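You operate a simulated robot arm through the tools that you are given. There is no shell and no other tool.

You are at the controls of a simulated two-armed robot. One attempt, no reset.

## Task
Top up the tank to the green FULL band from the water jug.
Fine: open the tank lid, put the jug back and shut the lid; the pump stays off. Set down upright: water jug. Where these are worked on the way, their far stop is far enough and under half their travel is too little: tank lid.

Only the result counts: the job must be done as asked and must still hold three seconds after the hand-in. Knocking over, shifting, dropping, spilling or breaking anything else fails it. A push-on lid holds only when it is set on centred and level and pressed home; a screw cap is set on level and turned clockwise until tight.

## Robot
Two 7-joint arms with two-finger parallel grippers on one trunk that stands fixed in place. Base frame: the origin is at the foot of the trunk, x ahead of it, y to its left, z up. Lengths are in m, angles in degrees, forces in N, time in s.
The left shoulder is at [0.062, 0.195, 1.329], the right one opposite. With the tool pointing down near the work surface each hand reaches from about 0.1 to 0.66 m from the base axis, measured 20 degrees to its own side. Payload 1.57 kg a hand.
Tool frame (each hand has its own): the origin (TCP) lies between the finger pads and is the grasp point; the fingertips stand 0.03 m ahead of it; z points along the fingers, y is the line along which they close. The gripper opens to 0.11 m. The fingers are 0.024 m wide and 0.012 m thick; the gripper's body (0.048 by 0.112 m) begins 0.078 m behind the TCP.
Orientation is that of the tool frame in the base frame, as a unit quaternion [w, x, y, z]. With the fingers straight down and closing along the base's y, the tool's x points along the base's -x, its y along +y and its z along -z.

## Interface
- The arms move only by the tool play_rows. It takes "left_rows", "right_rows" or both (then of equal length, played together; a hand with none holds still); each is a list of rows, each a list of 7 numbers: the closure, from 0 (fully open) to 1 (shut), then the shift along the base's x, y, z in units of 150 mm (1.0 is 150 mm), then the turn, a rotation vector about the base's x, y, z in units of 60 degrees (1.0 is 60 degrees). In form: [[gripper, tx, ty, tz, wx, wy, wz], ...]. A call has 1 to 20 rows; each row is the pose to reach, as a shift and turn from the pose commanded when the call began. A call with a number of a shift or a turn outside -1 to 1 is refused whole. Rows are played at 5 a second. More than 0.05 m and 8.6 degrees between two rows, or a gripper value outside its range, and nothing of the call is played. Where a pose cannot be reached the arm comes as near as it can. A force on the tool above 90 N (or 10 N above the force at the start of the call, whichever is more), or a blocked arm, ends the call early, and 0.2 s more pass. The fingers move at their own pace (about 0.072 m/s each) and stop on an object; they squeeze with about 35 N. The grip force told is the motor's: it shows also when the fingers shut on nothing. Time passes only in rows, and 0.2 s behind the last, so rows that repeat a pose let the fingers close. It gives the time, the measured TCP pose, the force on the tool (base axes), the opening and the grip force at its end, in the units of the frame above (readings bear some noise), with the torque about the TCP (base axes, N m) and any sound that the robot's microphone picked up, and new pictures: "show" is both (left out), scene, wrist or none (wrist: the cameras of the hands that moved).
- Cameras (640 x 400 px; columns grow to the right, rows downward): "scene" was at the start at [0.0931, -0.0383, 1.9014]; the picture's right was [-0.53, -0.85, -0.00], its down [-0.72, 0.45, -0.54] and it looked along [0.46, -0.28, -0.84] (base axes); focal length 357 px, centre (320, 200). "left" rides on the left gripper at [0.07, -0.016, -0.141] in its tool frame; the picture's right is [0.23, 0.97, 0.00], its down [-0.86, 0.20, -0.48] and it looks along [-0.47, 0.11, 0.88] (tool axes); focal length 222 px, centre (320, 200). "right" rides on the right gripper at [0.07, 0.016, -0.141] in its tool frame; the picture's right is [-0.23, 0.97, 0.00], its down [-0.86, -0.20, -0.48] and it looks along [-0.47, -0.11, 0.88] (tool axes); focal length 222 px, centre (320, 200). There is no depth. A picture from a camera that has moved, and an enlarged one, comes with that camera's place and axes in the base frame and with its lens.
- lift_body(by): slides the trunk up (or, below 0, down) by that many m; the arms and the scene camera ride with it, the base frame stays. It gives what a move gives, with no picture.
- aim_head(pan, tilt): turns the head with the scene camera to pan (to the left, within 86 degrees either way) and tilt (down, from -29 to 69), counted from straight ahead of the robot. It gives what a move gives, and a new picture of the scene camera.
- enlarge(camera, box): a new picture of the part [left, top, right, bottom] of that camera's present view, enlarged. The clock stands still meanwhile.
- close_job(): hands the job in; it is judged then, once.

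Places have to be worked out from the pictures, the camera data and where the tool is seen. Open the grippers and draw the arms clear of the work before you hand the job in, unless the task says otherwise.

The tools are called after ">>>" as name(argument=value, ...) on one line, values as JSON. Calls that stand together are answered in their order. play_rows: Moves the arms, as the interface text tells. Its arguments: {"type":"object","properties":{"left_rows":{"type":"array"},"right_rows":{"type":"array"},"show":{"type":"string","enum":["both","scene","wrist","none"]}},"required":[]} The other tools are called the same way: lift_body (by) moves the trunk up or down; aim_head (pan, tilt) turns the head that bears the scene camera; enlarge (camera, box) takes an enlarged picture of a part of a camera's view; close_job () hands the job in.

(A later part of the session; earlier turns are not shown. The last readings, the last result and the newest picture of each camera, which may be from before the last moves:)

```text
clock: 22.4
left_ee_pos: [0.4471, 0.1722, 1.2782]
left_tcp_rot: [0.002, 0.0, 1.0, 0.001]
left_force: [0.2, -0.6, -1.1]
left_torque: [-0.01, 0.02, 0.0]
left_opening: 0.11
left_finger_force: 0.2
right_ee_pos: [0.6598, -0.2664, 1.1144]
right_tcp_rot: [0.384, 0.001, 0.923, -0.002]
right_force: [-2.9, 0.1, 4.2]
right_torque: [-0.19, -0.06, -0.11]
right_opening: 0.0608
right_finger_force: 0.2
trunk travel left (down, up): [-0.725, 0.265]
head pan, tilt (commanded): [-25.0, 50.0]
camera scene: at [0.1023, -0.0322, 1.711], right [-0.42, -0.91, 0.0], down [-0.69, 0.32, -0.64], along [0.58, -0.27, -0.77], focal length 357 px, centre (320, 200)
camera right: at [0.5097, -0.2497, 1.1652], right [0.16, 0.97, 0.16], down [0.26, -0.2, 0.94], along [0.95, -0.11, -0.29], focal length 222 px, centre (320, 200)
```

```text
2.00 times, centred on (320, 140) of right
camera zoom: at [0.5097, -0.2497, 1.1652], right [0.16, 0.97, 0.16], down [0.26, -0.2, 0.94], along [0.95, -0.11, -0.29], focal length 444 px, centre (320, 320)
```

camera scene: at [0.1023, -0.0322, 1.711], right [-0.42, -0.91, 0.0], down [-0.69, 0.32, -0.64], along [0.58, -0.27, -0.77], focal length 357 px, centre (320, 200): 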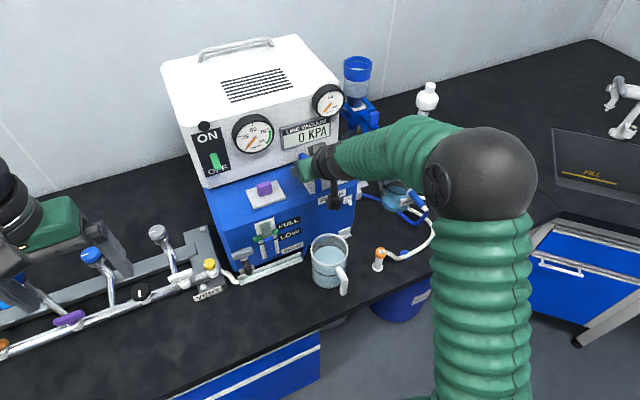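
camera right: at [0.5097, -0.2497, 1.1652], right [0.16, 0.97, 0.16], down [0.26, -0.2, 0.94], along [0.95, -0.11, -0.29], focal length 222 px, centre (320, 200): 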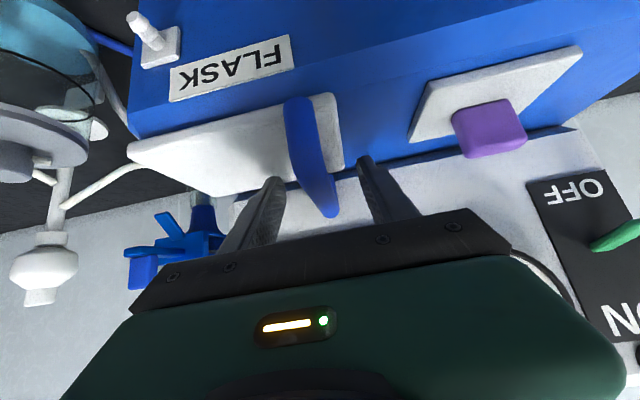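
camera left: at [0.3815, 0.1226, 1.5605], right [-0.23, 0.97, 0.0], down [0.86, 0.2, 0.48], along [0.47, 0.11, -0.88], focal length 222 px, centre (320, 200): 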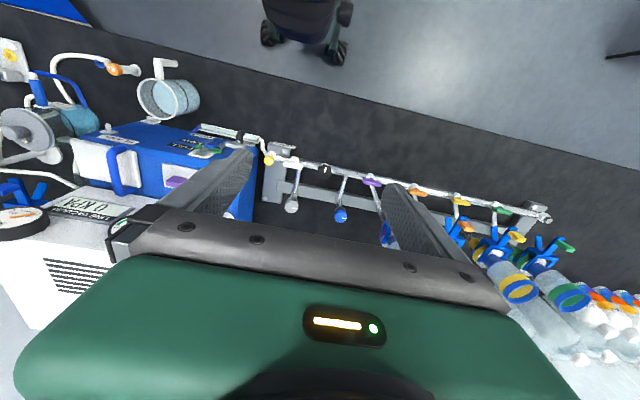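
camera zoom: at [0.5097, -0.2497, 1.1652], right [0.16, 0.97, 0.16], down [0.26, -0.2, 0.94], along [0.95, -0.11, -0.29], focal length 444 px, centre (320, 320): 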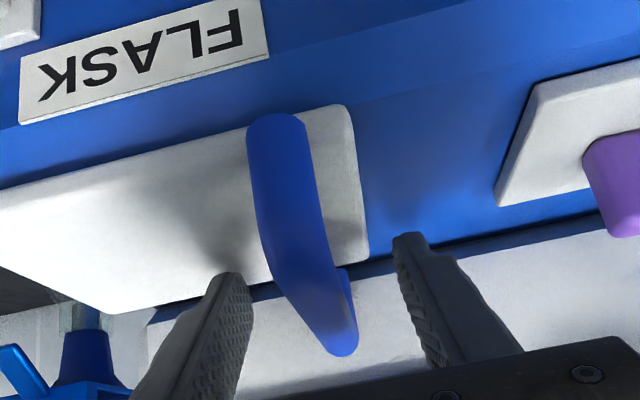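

A light contact (≈5 N against the approach) on the right fingertip: it touches the lid plate. I back off about 8 mm along the axis and close on the bar.

>>> play_rows(right_rows=[[0.45, -0.03, 0, 0.05, 0, 0, 0], [0.75, -0.03, 0, 0.05, 0, 0, 0], [1.0, -0.03, 0, 0.05, 0, 0, 0], [1.0, -0.03, 0, 0.05, 0, 0, 0], [1.0, -0.03, 0, 0.05, 0, 0, 0]], show="both")

>>> enlarge(camera="right", box=[200, 40, 440, 240])

```text
clock: 23.6
left_ee_pos: [0.4472, 0.1728, 1.2765]
left_tcp_rot: [0.001, 0.0, 1.0, -0.001]
left_force: [-0.2, -0.2, -0.1]
left_torque: [-0.03, 0.03, -0.01]
left_opening: 0.1102
left_finger_force: 0.1
right_ee_pos: [0.6566, -0.2631, 1.1193]
right_tcp_rot: [0.384, -0.001, 0.924, -0.002]
right_force: [-1.5, 4.6, 1.6]
right_torque: [0.03, 0.34, 0.3]
right_opening: 0.0156
right_finger_force: 31.7
trunk travel left (down, up): [-0.725, 0.265]
head pan, tilt (commanded): [-25.0, 50.0]
camera scene: at [0.1036, -0.0294, 1.7108], right [-0.42, -0.91, 0.0], down [-0.7, 0.32, -0.64], along [0.58, -0.27, -0.77], focal length 357 px, centre (320, 200)
camera right: at [0.5058, -0.2476, 1.1721], right [0.16, 0.97, 0.16], down [0.27, -0.2, 0.94], along [0.95, -0.11, -0.29], focal length 222 px, centre (320, 200)
```

scene: 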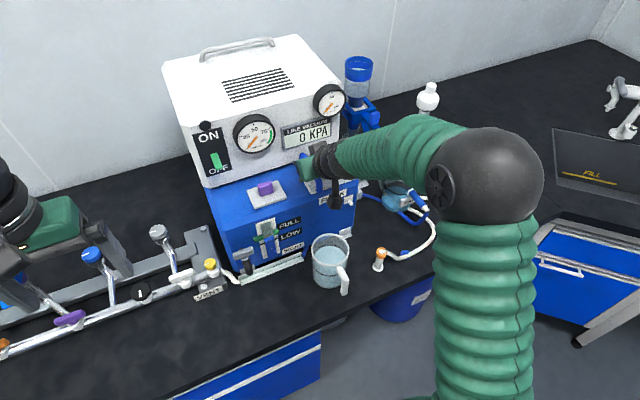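
right: 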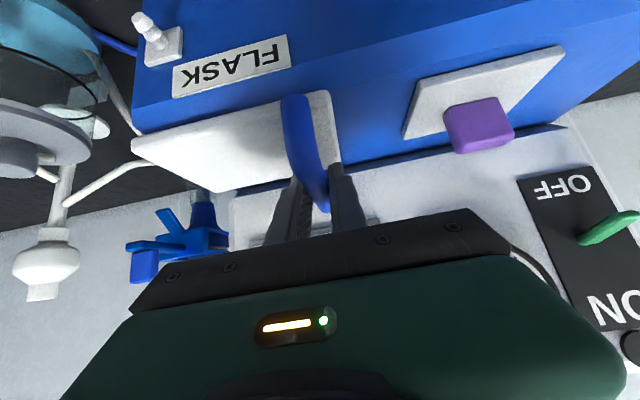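

```text
2.00 times, centred on (320, 140) of right
camera zoom: at [0.5058, -0.2476, 1.1721], right [0.16, 0.97, 0.16], down [0.27, -0.2, 0.94], along [0.95, -0.11, -0.29], focal length 444 px, centre (320, 320)
```

zoom: 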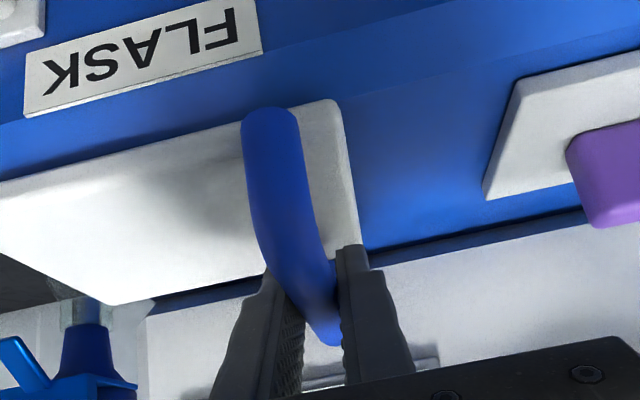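

The bar is gripped (opening 15.6 mm, 32 N). I test the hinge guess by turning 8° along an arc about an axis near y −0.381, z 1.07, and watch the force.

>>> play_rows(right_rows=[[1.0, -0.03, 0.02, 0.05, 0, 0, 0], [1.0, -0.03, 0.0, 0.1, 0.067, 0, 0], [1.0, -0.03, -0.03, 0.155, 0.133, 0, 0], [1.0, -0.03, -0.03, 0.155, 0.133, 0, 0]], show="wrist")

```text
clock: 24.6
left_ee_pos: [0.4518, 0.1684, 1.276]
left_tcp_rot: [-0.001, 0.0, 1.0, 0.001]
left_force: [0.6, 0.0, -0.3]
left_torque: [0.03, 0.03, 0.01]
left_opening: 0.1098
left_finger_force: 0.1
right_ee_pos: [0.6557, -0.2735, 1.14]
right_tcp_rot: [0.383, 0.029, 0.921, 0.062]
right_force: [17.5, -8.3, -5.2]
right_torque: [-0.12, -0.5, 0.61]
right_opening: 0.016
right_finger_force: 31.3
trunk travel left (down, up): [-0.725, 0.265]
head pan, tilt (commanded): [-25.0, 50.0]
camera right: at [0.5057, -0.2651, 1.1941], right [0.17, 0.94, 0.29], down [0.27, -0.33, 0.91], along [0.95, -0.07, -0.31], focal length 222 px, centre (320, 200)
```

right: 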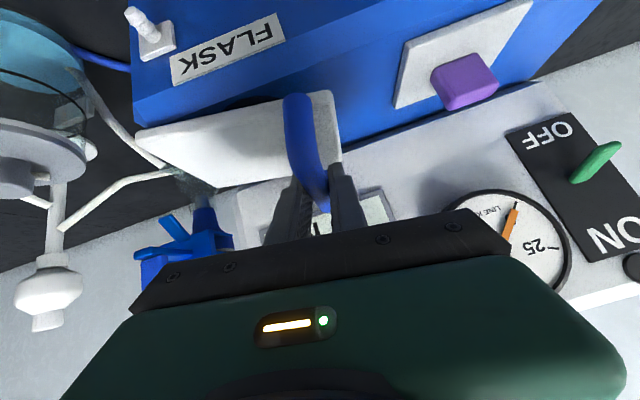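

The lid moved with small forces; the x pull (17 N) stems from my repeating the −4.5 mm back-off. I check the scene to confirm that the lid is lifting about its right edge.

>>> enlarge(camera="scene", box=[270, 130, 370, 210])

>>> enlarge(camera="right", box=[120, 60, 360, 240])

```text
5.00 times, centred on (320, 170) of scene
camera zoom: at [0.1126, -0.0371, 1.71], right [-0.42, -0.91, 0.0], down [-0.7, 0.33, -0.64], along [0.58, -0.27, -0.77], focal length 1786 px, centre (320, 350)
```

zoom: 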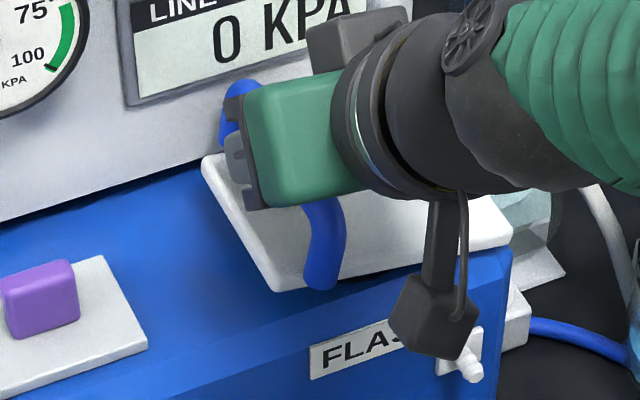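

```text
2.22 times, centred on (240, 150) of right
camera zoom: at [0.5057, -0.2651, 1.1941], right [0.17, 0.94, 0.29], down [0.27, -0.33, 0.91], along [0.95, -0.07, -0.31], focal length 494 px, centre (498, 311)
```

zoom: 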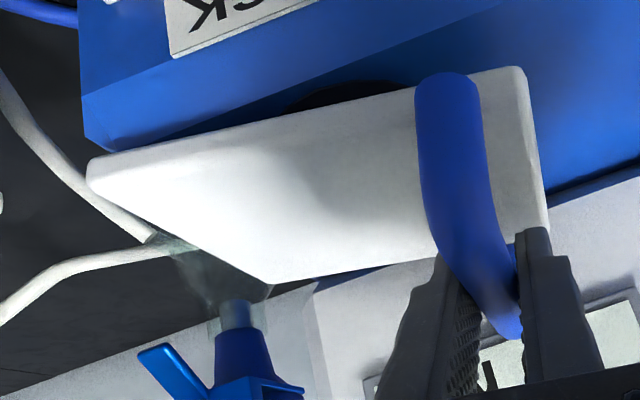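

Confirmed: the lid hinges on its right edge and a dark filler hole shows under it. I follow the arc for another ~40°.

>>> play_rows(right_rows=[[1.0, 0.03, -0.065, 0.093, 0.13, 0, 0], [1.0, 0.03, -0.145, 0.179, 0.263, 0, 0], [1.0, 0.03, -0.236, 0.253, 0.397, 0, 0], [1.0, 0.03, -0.336, 0.313, 0.53, 0, 0], [1.0, 0.03, -0.444, 0.359, 0.663, 0, 0]], show="both")

```text
clock: 25.8
left_ee_pos: [0.4484, 0.1657, 1.2773]
left_tcp_rot: [0.0, 0.0, 1.0, 0.003]
left_force: [0.0, -0.1, 0.1]
left_torque: [0.04, -0.01, -0.02]
left_opening: 0.1099
left_finger_force: 0.0
right_ee_pos: [0.6553, -0.3469, 1.1894]
right_tcp_rot: [0.347, 0.158, 0.846, 0.374]
right_force: [-15.0, -9.5, -35.1]
right_torque: [-0.09, -0.71, 0.3]
right_opening: 0.016
right_finger_force: 31.1
trunk travel left (down, up): [-0.725, 0.265]
head pan, tilt (commanded): [-25.0, 50.0]
camera scene: at [0.107, -0.0471, 1.7097], right [-0.42, -0.91, -0.01], down [-0.7, 0.33, -0.64], along [0.58, -0.26, -0.77], focal length 357 px, centre (320, 200)
camera right: at [0.5059, -0.3727, 1.2386], right [0.17, 0.53, 0.83], down [0.27, -0.83, 0.48], along [0.95, 0.14, -0.28], focal length 222 px, centre (320, 200)
```

scene: 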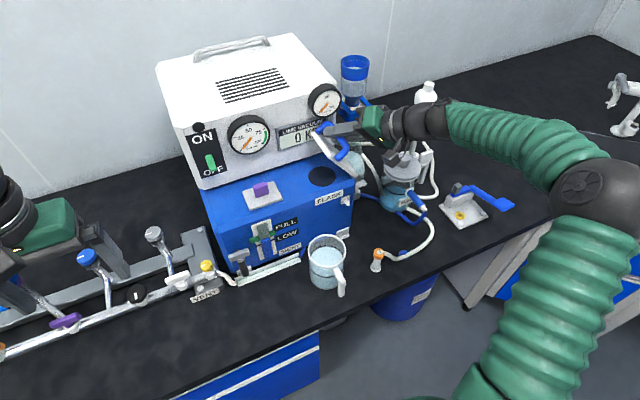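
right: 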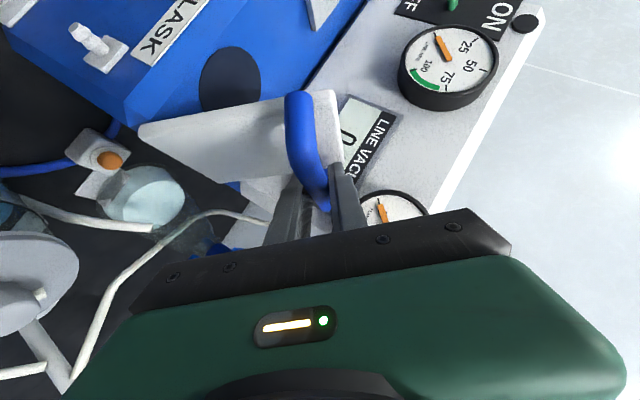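

The hinge refits to about (y −0.384, z 1.060) with radius 0.135 m. I continue the corrected arc another 24°, then check.

>>> play_rows(right_rows=[[1.0, -0.015, -0.168, -0.004, 0.133, 0, 0], [1.0, -0.015, -0.293, 0.005, 0.267, 0, 0], [1.0, -0.015, -0.419, -0.004, 0.4, 0, 0]], show="both")

```text
clock: 26.6
left_ee_pos: [0.4511, 0.1685, 1.2765]
left_tcp_rot: [0.0, 0.0, 1.0, 0.002]
left_force: [-0.1, -0.2, -0.3]
left_torque: [0.04, -0.02, -0.01]
left_opening: 0.1099
left_finger_force: 0.1
right_ee_pos: [0.6552, -0.4009, 1.1907]
right_tcp_rot: [0.305, 0.225, 0.751, 0.54]
right_force: [-5.1, 7.5, -34.6]
right_torque: [-0.11, -0.76, 0.28]
right_opening: 0.016
right_finger_force: 31.1
trunk travel left (down, up): [-0.725, 0.265]
head pan, tilt (commanded): [-25.0, 50.0]
camera scene: at [0.1108, -0.0393, 1.7099], right [-0.42, -0.91, 0.0], down [-0.7, 0.33, -0.64], along [0.58, -0.27, -0.77], focal length 357 px, centre (320, 200)
camera right: at [0.5064, -0.446, 1.2246], right [0.17, 0.15, 0.97], down [0.27, -0.96, 0.1], along [0.95, 0.25, -0.2], focal length 222 px, centre (320, 200)
```

scene: 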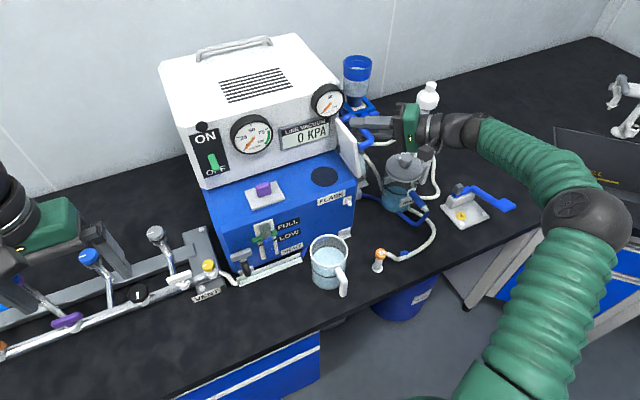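
right: 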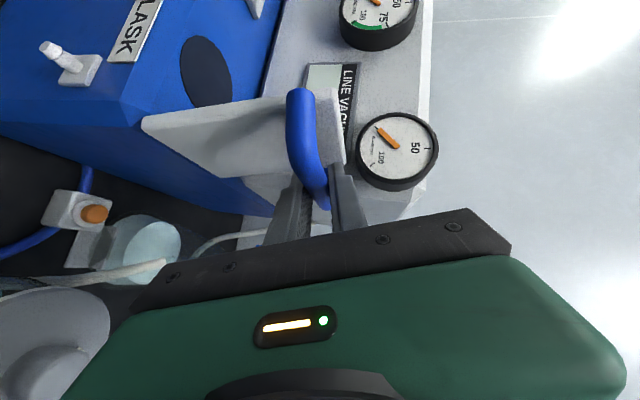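

The lid is now ~72° open. I take it about 16° further with a slightly smaller radius to relieve the downward pull.

>>> play_rows(right_rows=[[1.0, 0, -0.101, -0.062, 0.127, 0, 0], [1.0, 0, -0.217, -0.105, 0.26, 0, 0]], show="both")

>>> enlarge(camera="scene", box=[280, 80, 440, 220])

```text
clock: 27.2
left_ee_pos: [0.4501, 0.1695, 1.2756]
left_tcp_rot: [0.0, -0.001, 1.0, 0.001]
left_force: [-0.4, 0.7, 0.6]
left_torque: [0.02, -0.03, 0.02]
left_opening: 0.1103
left_finger_force: 0.0
right_ee_pos: [0.6559, -0.4336, 1.1787]
right_tcp_rot: [0.275, 0.265, 0.669, 0.637]
right_force: [-0.3, 11.2, -19.2]
right_torque: [0.04, -0.96, -0.55]
right_opening: 0.0161
right_finger_force: 31.5
trunk travel left (down, up): [-0.725, 0.265]
head pan, tilt (commanded): [-25.0, 50.0]
camera scene: at [0.1087, -0.0344, 1.7105], right [-0.42, -0.91, 0.0], down [-0.7, 0.32, -0.64], along [0.58, -0.27, -0.77], focal length 357 px, centre (320, 200)
camera right: at [0.506, -0.4838, 1.1992], right [0.17, -0.12, 0.98], down [0.27, -0.95, -0.16], along [0.95, 0.29, -0.13], focal length 222 px, centre (320, 200)
```

scene: 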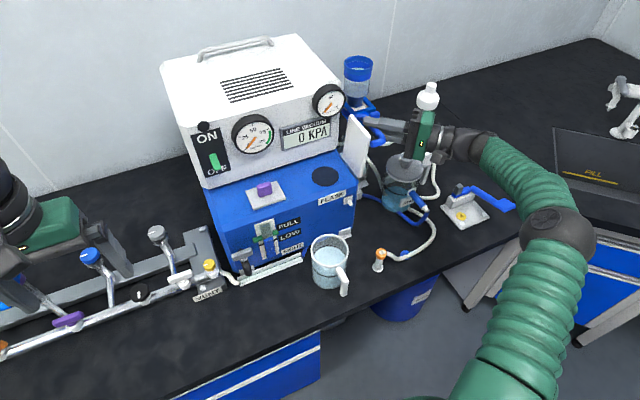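
right: 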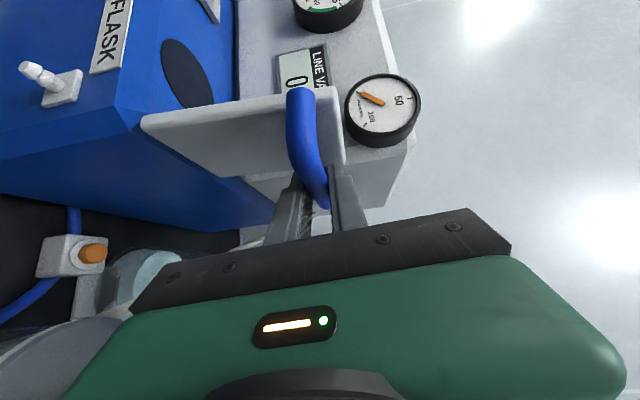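

```text
2.86 times, centred on (360, 150) of scene
camera zoom: at [0.1087, -0.0344, 1.7105], right [-0.42, -0.91, 0.0], down [-0.7, 0.32, -0.64], along [0.58, -0.27, -0.77], focal length 1021 px, centre (206, 343)
```

zoom: 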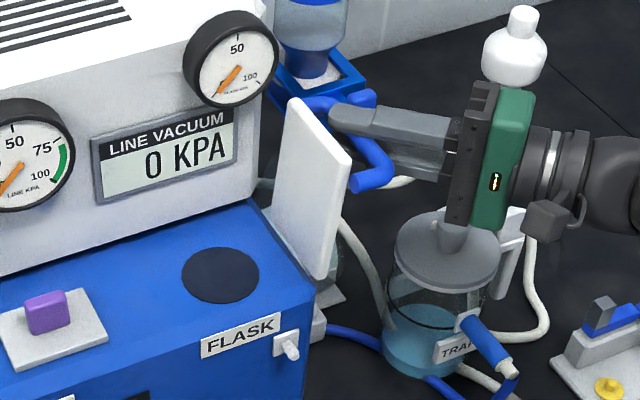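

The lid stands nearly vertical (~87°), with its mass about over the hinge. I open the fingers partly to see whether it stays or falls to its stop.

>>> play_rows(right_rows=[[0.8, 0, 0, 0, 0, 0, 0], [0.6, 0, 0, 0, 0, 0, 0], [0.6, 0, 0, 0, 0, 0, 0], [0.6, 0, 0, 0, 0, 0, 0]], show="both")

>>> enlarge(camera="scene", box=[280, 80, 440, 220])

```text
clock: 28.2
left_ee_pos: [0.4487, 0.1714, 1.2773]
left_tcp_rot: [0.001, 0.0, 1.0, 0.0]
left_force: [0.0, -0.3, 0.1]
left_torque: [0.01, -0.06, 0.04]
left_opening: 0.1102
left_finger_force: 0.0
right_ee_pos: [0.6533, -0.4345, 1.1801]
right_tcp_rot: [0.276, 0.266, 0.668, 0.637]
right_force: [0.2, 0.4, -0.3]
right_torque: [-0.02, 0.02, 0.02]
right_opening: 0.044
right_finger_force: 0.0
trunk travel left (down, up): [-0.725, 0.265]
head pan, tilt (commanded): [-25.0, 50.0]
camera scene: at [0.1039, -0.0347, 1.7107], right [-0.42, -0.91, 0.0], down [-0.7, 0.33, -0.64], along [0.58, -0.27, -0.77], focal length 357 px, centre (320, 200)
camera right: at [0.5036, -0.4837, 1.2008], right [0.16, -0.11, 0.98], down [0.26, -0.95, -0.15], along [0.95, 0.28, -0.13], focal length 222 px, centre (320, 200)
```

scene: 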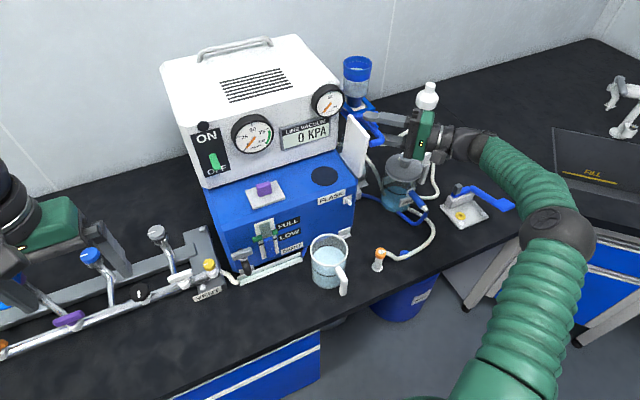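
right: 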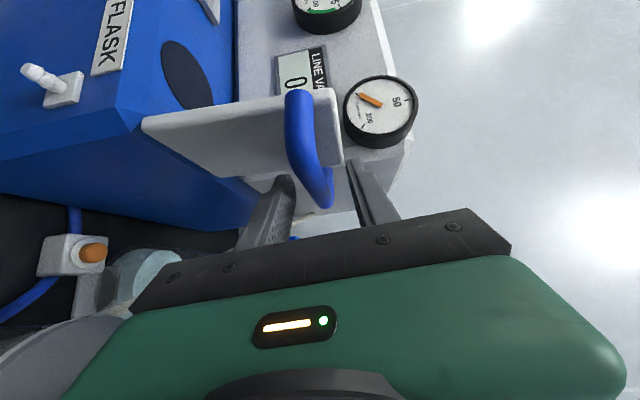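

```text
2.86 times, centred on (360, 150) of scene
camera zoom: at [0.1039, -0.0347, 1.7107], right [-0.42, -0.91, 0.0], down [-0.7, 0.33, -0.64], along [0.58, -0.27, -0.77], focal length 1021 px, centre (206, 343)
```

zoom: 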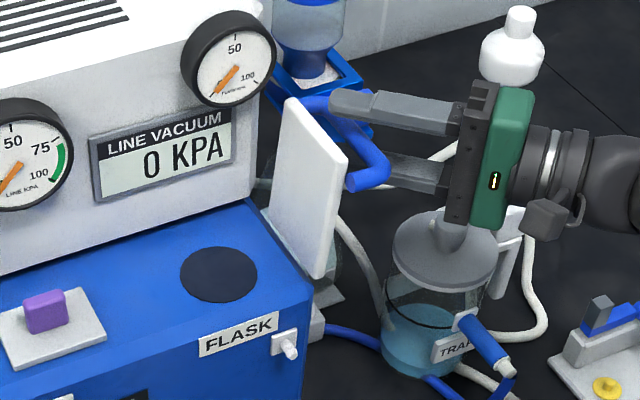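

The lid stays open by itself at about 87°, and the filler hole (≈68 mm wide) centres near (0.666, −0.310, 1.06). I withdraw the hand backward along its own axis, away from the lid and over the trap, then up.

>>> play_rows(right_rows=[[0.6, -0.1, -0.1, 0.01, 0, 0, 0], [0.6, -0.2, -0.2, 0.02, 0, 0, 0], [0.6, -0.32, -0.32, 0.04, 0, 0, 0], [0.6, -0.45, -0.45, 0.06, 0, 0, 0], [0.6, -0.5, -0.5, 0.2, 0, 0, 0]], show="both")

```text
clock: 29.4
left_ee_pos: [0.4463, 0.1705, 1.2777]
left_tcp_rot: [0.002, 0.001, 1.0, 0.001]
left_force: [-0.3, -0.5, 0.5]
left_torque: [0.01, 0.03, 0.0]
left_opening: 0.11
left_finger_force: 0.0
right_ee_pos: [0.5775, -0.5092, 1.2109]
right_tcp_rot: [0.277, 0.265, 0.669, 0.637]
right_force: [-0.1, -0.8, 0.3]
right_torque: [0.01, -0.01, 0.0]
right_opening: 0.0442
right_finger_force: 0.0
trunk travel left (down, up): [-0.725, 0.265]
head pan, tilt (commanded): [-25.0, 50.0]
camera scene: at [0.1032, -0.0349, 1.7107], right [-0.42, -0.91, 0.0], down [-0.7, 0.32, -0.64], along [0.58, -0.27, -0.77], focal length 357 px, centre (320, 200)
camera right: at [0.4284, -0.5588, 1.2307], right [0.16, -0.11, 0.98], down [0.26, -0.95, -0.15], along [0.95, 0.28, -0.13], focal length 222 px, centre (320, 200)
```

scene: 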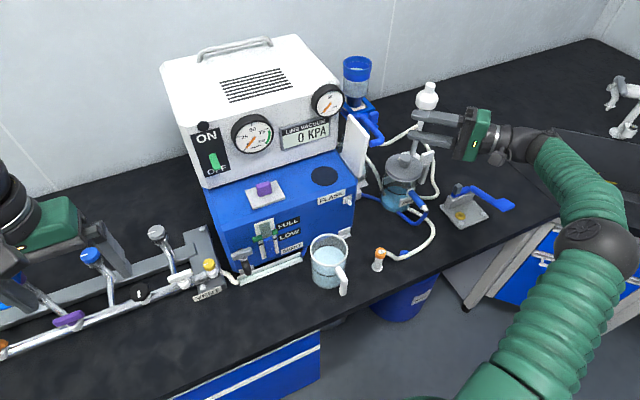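
right: 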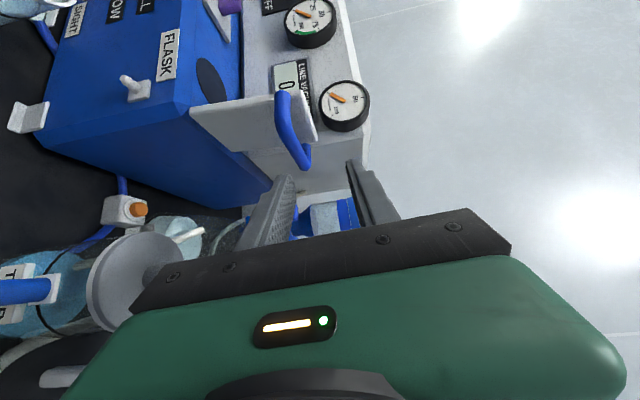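

The hand is clear and the lid still stands open. Before raising the trunk I enlarge the jug for a second viewpoint on its position.

>>> enlarge(camera="scene", box=[290, 220, 370, 300])

>>> enlarge(camera="scene", box=[240, 205, 312, 265])

>>> lift_body(by=0.265)

>>> aim_head(pan=-29, tilt=57)

```text
5.00 times, centred on (330, 260) of scene
camera zoom: at [0.1032, -0.0349, 1.7107], right [-0.42, -0.91, 0.0], down [-0.7, 0.32, -0.64], along [0.58, -0.27, -0.77], focal length 1786 px, centre (270, -100)
```

zoom: 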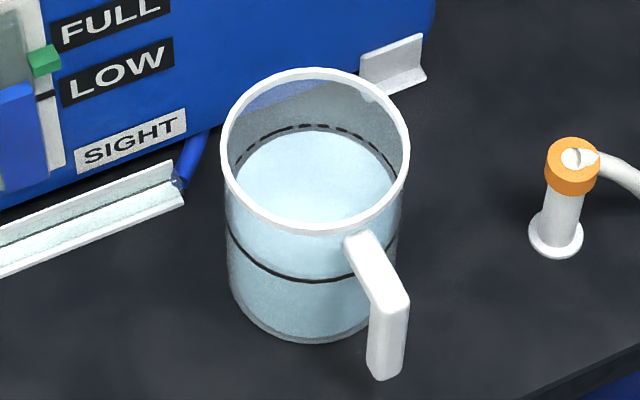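

```text
6.67 times, centred on (276, 235) of scene
camera zoom: at [0.1032, -0.0349, 1.7107], right [-0.42, -0.91, 0.0], down [-0.7, 0.32, -0.64], along [0.58, -0.27, -0.77], focal length 2381 px, centre (613, -33)
```

zoom: 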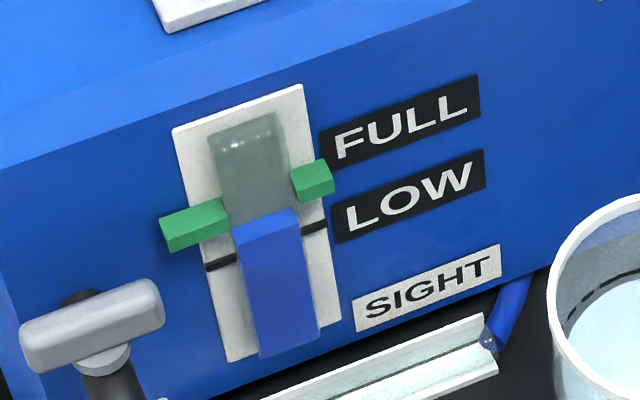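

```text
clock: 32.1
left_ee_pos: [0.4474, 0.1705, 1.542]
left_tcp_rot: [0.001, 0.0, 1.0, 0.001]
left_force: [-0.5, 0.1, 0.9]
left_torque: [0.02, 0.01, -0.02]
left_opening: 0.1101
left_finger_force: 0.1
right_ee_pos: [0.5782, -0.5093, 1.4738]
right_tcp_rot: [0.277, 0.265, 0.669, 0.637]
right_force: [0.4, -0.2, 0.0]
right_torque: [-0.03, -0.01, -0.03]
right_opening: 0.0441
right_finger_force: 0.1
trunk travel left (down, up): [-0.99, 0.0]
head pan, tilt (commanded): [-25.0, 50.0]
```

```text
clock: 32.8
left_ee_pos: [0.4485, 0.1703, 1.5413]
left_tcp_rot: [0.001, 0.0, 1.0, -0.001]
left_force: [0.0, 0.0, 0.1]
left_torque: [0.0, 0.05, 0.0]
left_opening: 0.1098
left_finger_force: 0.0
right_ee_pos: [0.58, -0.5107, 1.4758]
right_tcp_rot: [0.276, 0.266, 0.669, 0.637]
right_force: [-0.3, 0.2, 0.0]
right_torque: [-0.01, 0.01, -0.01]
right_opening: 0.0441
right_finger_force: 0.1
trunk travel left (down, up): [-0.99, 0.0]
head pan, tilt (commanded): [-29.0, 57.0]
camera scene: at [0.0959, -0.0369, 1.9667], right [-0.48, -0.87, 0.0], down [-0.73, 0.41, -0.54], along [0.48, -0.26, -0.84], focal length 357 px, centre (320, 200)
```

scene: 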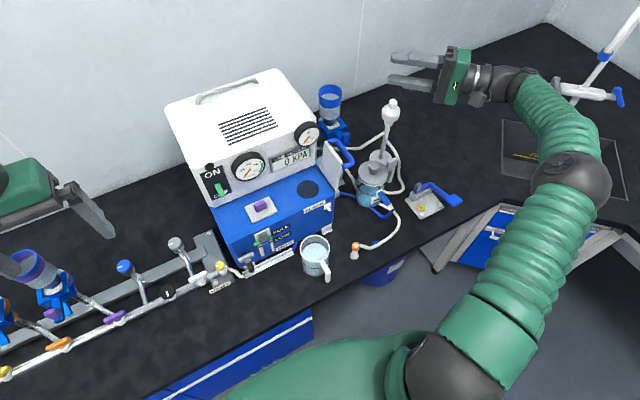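

The camera model checks out against the gripper's known position. I enlarge the jug and the hole from this higher viewpoint to triangulate them well.

>>> enlarge(camera="scene", box=[275, 220, 355, 300])

>>> enlarge(camera="scene", box=[240, 150, 360, 225])

```text
5.00 times, centred on (315, 260) of scene
camera zoom: at [0.0959, -0.0369, 1.9667], right [-0.48, -0.87, 0.0], down [-0.73, 0.41, -0.54], along [0.48, -0.26, -0.84], focal length 1786 px, centre (345, -100)
```

zoom: 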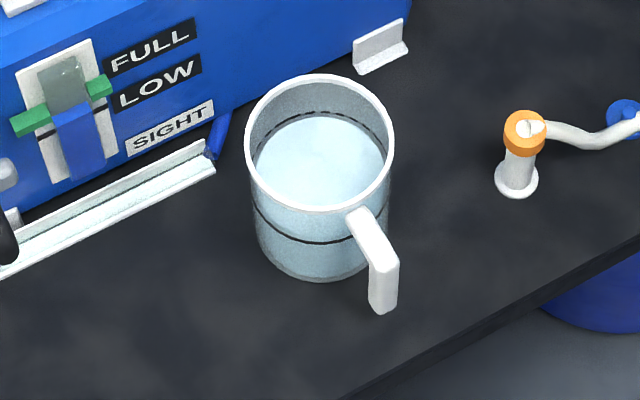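

```text
5.33 times, centred on (300, 188) of scene
camera zoom: at [0.0959, -0.0369, 1.9667], right [-0.48, -0.87, 0.0], down [-0.73, 0.41, -0.54], along [0.48, -0.26, -0.84], focal length 1905 px, centre (427, 267)
```

zoom: 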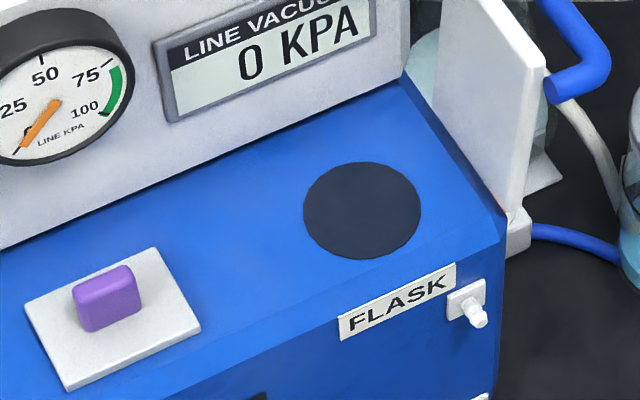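

Jug rim centre triangulates to (0.519, −0.254, 0.960), diameter ≈ 92 mm, bench ≈ 0.847; the handle reaches back to x≈0.43. I rotate the right hand toward a yaw 20°, pitch 30° grasp orientation in two steps while moving over the jug area.

>>> play_rows(right_rows=[[0.4, -0.08, 0.05, -0.05, -0.1155, -0.0373, 0.0067], [0.2, -0.16, 0.1, -0.1, -0.231, -0.0747, 0.0133], [0, -0.24, 0.15, -0.15, -0.3465, -0.112, 0.02], [0, -0.32, 0.22, -0.25, -0.462, -0.1493, 0.0267], [0, -0.4, 0.3, -0.35, -0.5775, -0.1867, 0.0333], [0, -0.5, 0.4, -0.45, -0.693, -0.224, 0.04]], show="none")

>>> play_rows(right_rows=[[0, -0.02, 0.1, -0.08, -0.1155, -0.0373, 0.0067], [0, -0.04, 0.2, -0.16, -0.231, -0.0747, 0.0133], [0, -0.06, 0.3, -0.25, -0.3465, -0.112, 0.02], [0, -0.06, 0.4, -0.35, -0.462, -0.1493, 0.0267], [0, -0.06, 0.55, -0.45, -0.5775, -0.1867, 0.0333], [0, -0.06, 0.7, -0.6, -0.693, -0.224, 0.04]], show="both")

```text
clock: 34.2
left_ee_pos: [0.4463, 0.172, 1.5434]
left_tcp_rot: [0.002, 0.0, 1.0, -0.001]
left_force: [0.1, -0.7, 0.6]
left_torque: [0.0, -0.02, 0.05]
left_opening: 0.1098
left_finger_force: 0.0
right_ee_pos: [0.5026, -0.4475, 1.4077]
right_tcp_rot: [0.415, 0.061, 0.821, 0.388]
right_force: [0.0, -0.1, 0.3]
right_torque: [0.01, 0.04, -0.03]
right_opening: 0.1102
right_finger_force: 0.0
trunk travel left (down, up): [-0.99, 0.0]
head pan, tilt (commanded): [-29.0, 57.0]
```

```text
clock: 35.6
left_ee_pos: [0.4488, 0.1701, 1.5431]
left_tcp_rot: [0.001, 0.0, 1.0, 0.0]
left_force: [-0.3, 0.0, -0.4]
left_torque: [-0.03, -0.02, -0.01]
left_opening: 0.11
left_finger_force: 0.0
right_ee_pos: [0.4942, -0.3432, 1.3182]
right_tcp_rot: [0.493, -0.151, 0.852, 0.087]
right_force: [-0.7, -0.5, -0.4]
right_torque: [-0.03, 0.02, 0.02]
right_opening: 0.11
right_finger_force: 0.1
trunk travel left (down, up): [-0.99, 0.0]
head pan, tilt (commanded): [-29.0, 57.0]
camera scene: at [0.0949, -0.0358, 1.9668], right [-0.48, -0.87, 0.0], down [-0.73, 0.41, -0.54], along [0.48, -0.26, -0.84], focal length 357 px, centre (320, 200)
camera right: at [0.3403, -0.3823, 1.3294], right [-0.23, 0.95, 0.19], down [0.08, -0.18, 0.98], along [0.97, 0.24, -0.04], focal length 222 px, centre (320, 200)
```

scene: 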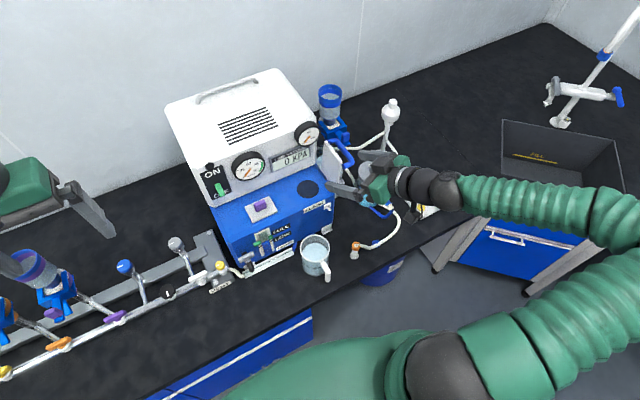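
right: 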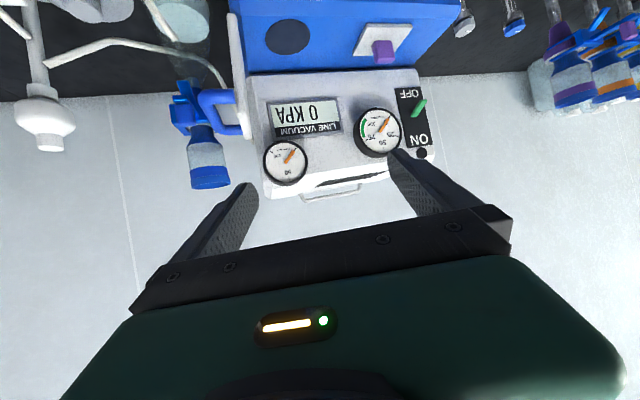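

The elbow is well out to the right now and the view is unobstructed. I move over the jug at z≈1.19.

>>> play_rows(right_rows=[[0, 0.01, 0.14, -0.2, 0, 0, 0], [0, 0.02, 0.28, -0.4, 0, 0, 0], [0, 0.03, 0.42, -0.6, 0, 0, 0], [0, 0.04, 0.55, -0.8, 0, 0, 0], [0, 0.04, 0.55, -0.9, 0, 0, 0]], show="both")

```text
clock: 36.8
left_ee_pos: [0.4484, 0.1713, 1.5416]
left_tcp_rot: [0.001, 0.0, 1.0, 0.0]
left_force: [-0.8, 0.0, -0.3]
left_torque: [0.0, -0.01, -0.01]
left_opening: 0.11
left_finger_force: 0.1
right_ee_pos: [0.5021, -0.2607, 1.1819]
right_tcp_rot: [0.491, -0.15, 0.854, 0.086]
right_force: [-0.7, -0.8, 0.3]
right_torque: [0.03, 0.03, 0.02]
right_opening: 0.1102
right_finger_force: 0.0
trunk travel left (down, up): [-0.99, 0.0]
head pan, tilt (commanded): [-29.0, 57.0]
camera scene: at [0.0964, -0.0349, 1.9667], right [-0.48, -0.87, 0.0], down [-0.73, 0.41, -0.54], along [0.47, -0.26, -0.84], focal length 357 px, centre (320, 200)
camera right: at [0.3469, -0.3, 1.1939], right [-0.23, 0.95, 0.2], down [0.08, -0.18, 0.98], along [0.97, 0.24, -0.04], focal length 222 px, centre (320, 200)
```

scene: 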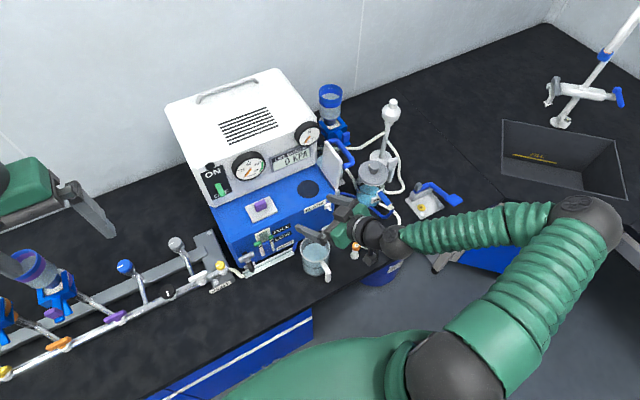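
right: 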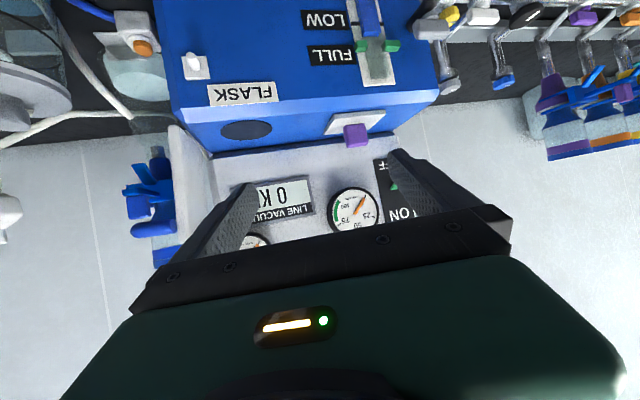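

Posture is fine. I descend straight to z≈1.05 (fingertips still above the rim) and inspect alignment with the jug.

>>> play_rows(right_rows=[[0, 0, 0, -0.2, 0, 0, 0], [0, -0.005, 0, -0.4, 0, 0, 0], [0, -0.01, 0, -0.6, 0, 0, 0], [0, -0.01, 0, -0.85, 0, 0, 0], [0, -0.01, 0, -0.85, 0, 0, 0]], show="both")

>>> enlarge(camera="scene", box=[270, 190, 390, 290])

>>> enlarge(camera="right", box=[200, 0, 480, 200])

```text
clock: 38.0
left_ee_pos: [0.4494, 0.1688, 1.543]
left_tcp_rot: [0.001, -0.001, 1.0, 0.0]
left_force: [0.1, 0.4, 0.4]
left_torque: [0.01, 0.01, 0.02]
left_opening: 0.11
left_finger_force: 0.0
right_ee_pos: [0.4994, -0.2617, 1.0564]
right_tcp_rot: [0.491, -0.151, 0.853, 0.088]
right_force: [-0.2, 0.6, 0.0]
right_torque: [0.0, 0.0, 0.01]
right_opening: 0.1101
right_finger_force: 0.1
trunk travel left (down, up): [-0.99, 0.0]
head pan, tilt (commanded): [-29.0, 57.0]
camera scene: at [0.0961, -0.0352, 1.9667], right [-0.48, -0.87, 0.0], down [-0.73, 0.41, -0.54], along [0.47, -0.26, -0.84], focal length 357 px, centre (320, 200)
camera right: at [0.3453, -0.3001, 1.0674], right [-0.23, 0.95, 0.2], down [0.08, -0.18, 0.98], along [0.97, 0.24, -0.04], focal length 222 px, centre (320, 200)
```

scene: 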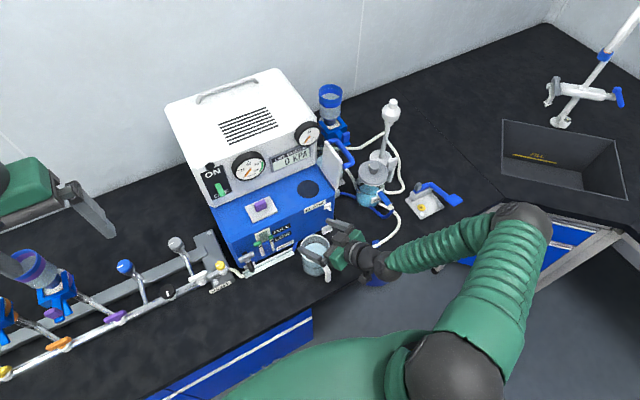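
right: 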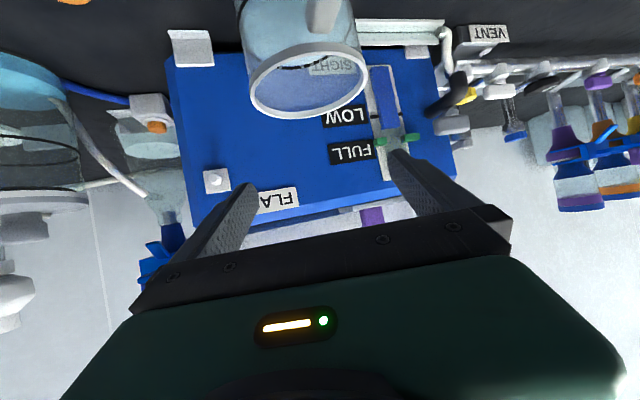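

```text
4.00 times, centred on (330, 240) of scene
camera zoom: at [0.0961, -0.0352, 1.9667], right [-0.48, -0.87, 0.0], down [-0.73, 0.41, -0.54], along [0.47, -0.26, -0.84], focal length 1429 px, centre (280, 40)
```

zoom: 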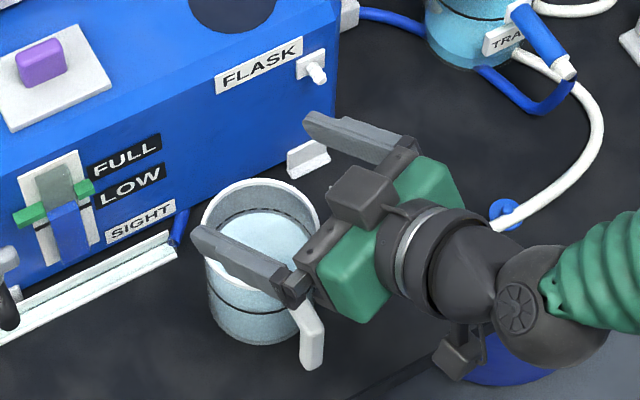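

```text
2.00 times, centred on (340, 100) of right
camera zoom: at [0.3453, -0.3001, 1.0674], right [-0.23, 0.95, 0.2], down [0.08, -0.18, 0.98], along [0.97, 0.24, -0.04], focal length 444 px, centre (280, 400)
```

zoom: 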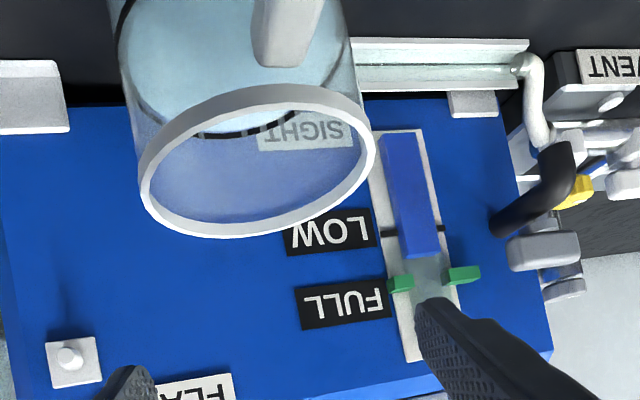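

Combining both cameras, the rim centre is about (0.5135, −0.2505, 0.974). I shift slightly and descend until the fingertips are just past the rim, then check clearance on both sides.

>>> play_rows(right_rows=[[0, -0.03, 0.03, -0.1, 0, 0, 0], [0, -0.03, 0.03, -0.25, 0, 0, 0], [0, -0.03, 0.03, -0.4, 0, 0, 0], [0, -0.03, 0.03, -0.5, 0, 0, 0]], show="both")

>>> enlarge(camera="scene", box=[270, 200, 374, 290])

>>> enlarge(camera="right", box=[200, 20, 440, 220])

```text
clock: 39.0
left_ee_pos: [0.4473, 0.1702, 1.5431]
left_tcp_rot: [0.001, 0.0, 1.0, 0.0]
left_force: [1.0, -1.5, 0.4]
left_torque: [0.0, 0.01, 0.05]
left_opening: 0.11
left_finger_force: 0.1
right_ee_pos: [0.4951, -0.2557, 0.9797]
right_tcp_rot: [0.492, -0.151, 0.853, 0.087]
right_force: [0.3, 0.6, -0.3]
right_torque: [0.0, 0.02, 0.02]
right_opening: 0.11
right_finger_force: 0.1
trunk travel left (down, up): [-0.99, 0.0]
head pan, tilt (commanded): [-29.0, 57.0]
camera scene: at [0.0961, -0.0349, 1.9668], right [-0.48, -0.87, 0.0], down [-0.73, 0.41, -0.54], along [0.47, -0.26, -0.84], focal length 357 px, centre (320, 200)
camera right: at [0.3404, -0.2952, 0.9913], right [-0.23, 0.95, 0.2], down [0.08, -0.18, 0.98], along [0.97, 0.24, -0.04], focal length 222 px, centre (320, 200)
```

scene: 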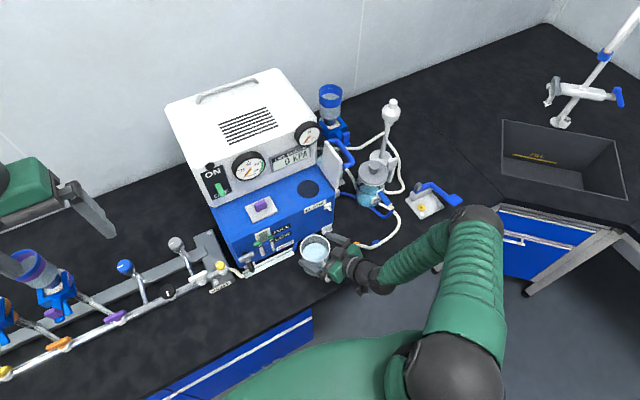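
right: 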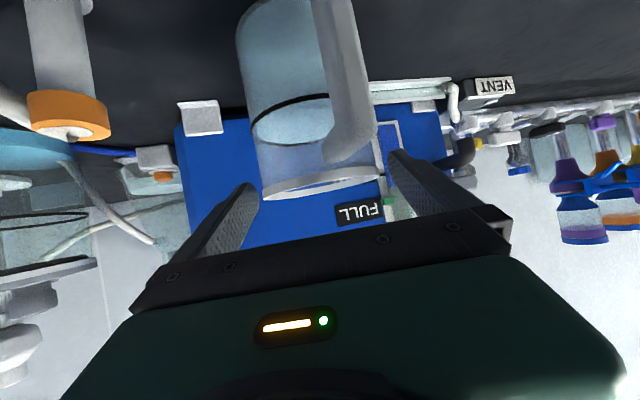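

```text
4.44 times, centred on (322, 245) of scene
camera zoom: at [0.0961, -0.0349, 1.9668], right [-0.48, -0.87, 0.0], down [-0.73, 0.41, -0.54], along [0.47, -0.26, -0.84], focal length 1588 px, centre (311, 0)
```

zoom: 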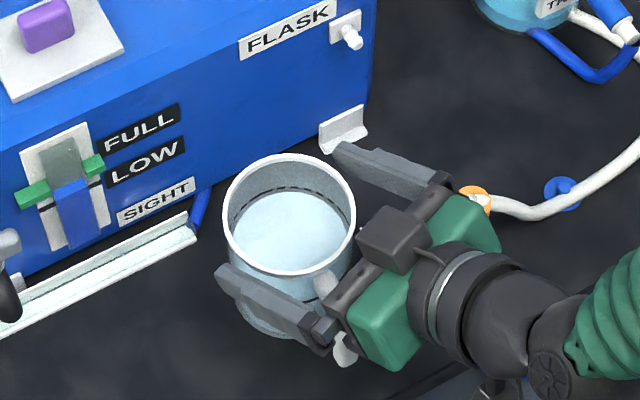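

```text
2.00 times, centred on (320, 120) of right
camera zoom: at [0.3404, -0.2952, 0.9913], right [-0.23, 0.95, 0.2], down [0.08, -0.18, 0.98], along [0.97, 0.24, -0.04], focal length 444 px, centre (320, 360)
```

zoom: 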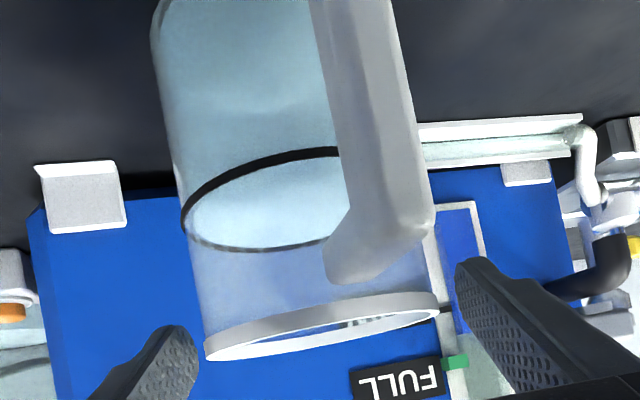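

The jug sits centred between the fingers with no contact force. I descend the remaining 4 cm to grasp height.

>>> play_rows(right_rows=[[0, 0, 0.0, -0.09, 0, 0, 0], [0, 0, 0.0, -0.18, 0, 0, 0], [0, 0, 0.0, -0.27, 0, 0, 0], [0, 0, 0.0, -0.27, 0, 0, 0]], show="both")

>>> enlarge(camera="right", box=[200, 20, 440, 220])

>>> enlarge(camera="scene", box=[270, 200, 374, 290])

```text
clock: 40.0
left_ee_pos: [0.4481, 0.1699, 1.5421]
left_tcp_rot: [0.001, 0.0, 1.0, 0.001]
left_force: [0.3, -0.5, -0.6]
left_torque: [0.03, 0.02, -0.03]
left_opening: 0.11
left_finger_force: 0.0
right_ee_pos: [0.4938, -0.2553, 0.94]
right_tcp_rot: [0.493, -0.151, 0.853, 0.087]
right_force: [0.3, 0.1, -0.5]
right_torque: [0.01, -0.01, 0.01]
right_opening: 0.11
right_finger_force: 0.0
trunk travel left (down, up): [-0.99, 0.0]
head pan, tilt (commanded): [-29.0, 57.0]
camera scene: at [0.0957, -0.0348, 1.9668], right [-0.48, -0.87, 0.0], down [-0.73, 0.41, -0.54], along [0.47, -0.26, -0.84], focal length 357 px, centre (320, 200)
camera right: at [0.3401, -0.2951, 0.9513], right [-0.23, 0.95, 0.2], down [0.08, -0.18, 0.98], along [0.97, 0.24, -0.04], focal length 222 px, centre (320, 200)
```

scene: 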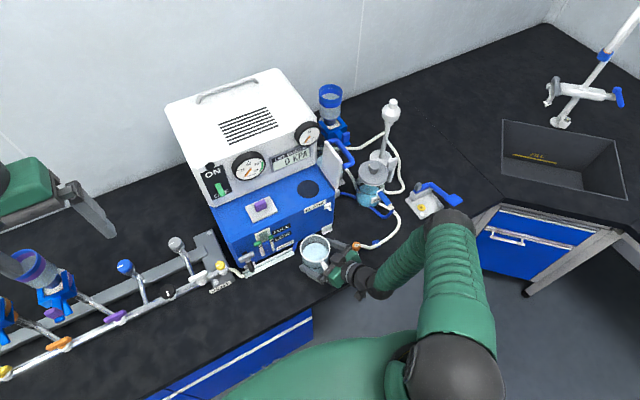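
right: 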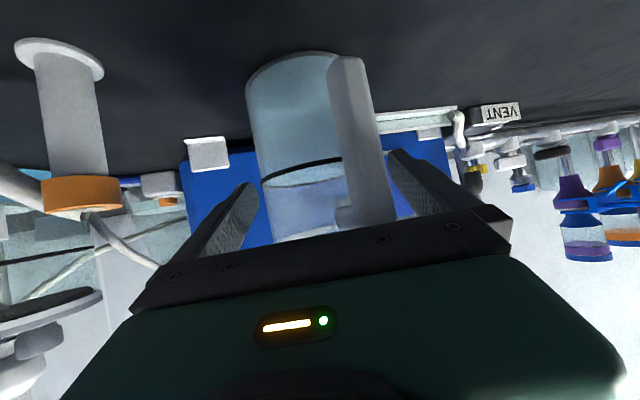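

```text
2.00 times, centred on (320, 120) of right
camera zoom: at [0.3401, -0.2951, 0.9513], right [-0.23, 0.95, 0.2], down [0.08, -0.18, 0.98], along [0.97, 0.24, -0.04], focal length 444 px, centre (320, 360)
```

zoom: 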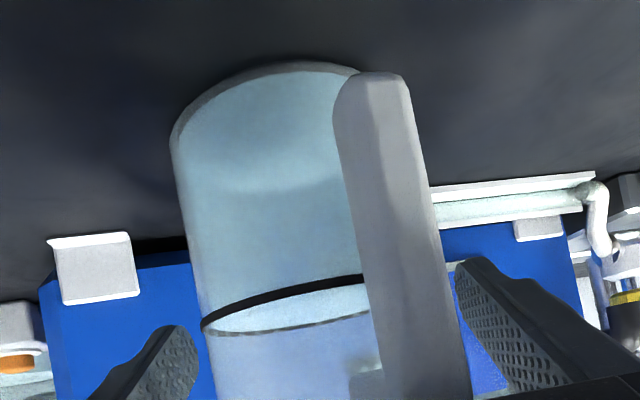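

```text
4.44 times, centred on (322, 245) of scene
camera zoom: at [0.0957, -0.0348, 1.9668], right [-0.48, -0.87, 0.0], down [-0.73, 0.41, -0.54], along [0.47, -0.26, -0.84], focal length 1588 px, centre (311, 0)
```

zoom: 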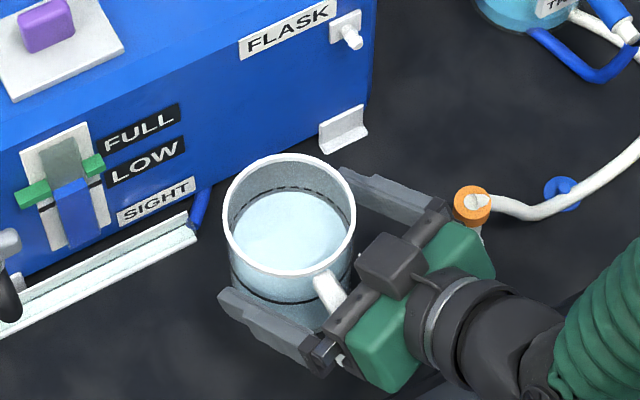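

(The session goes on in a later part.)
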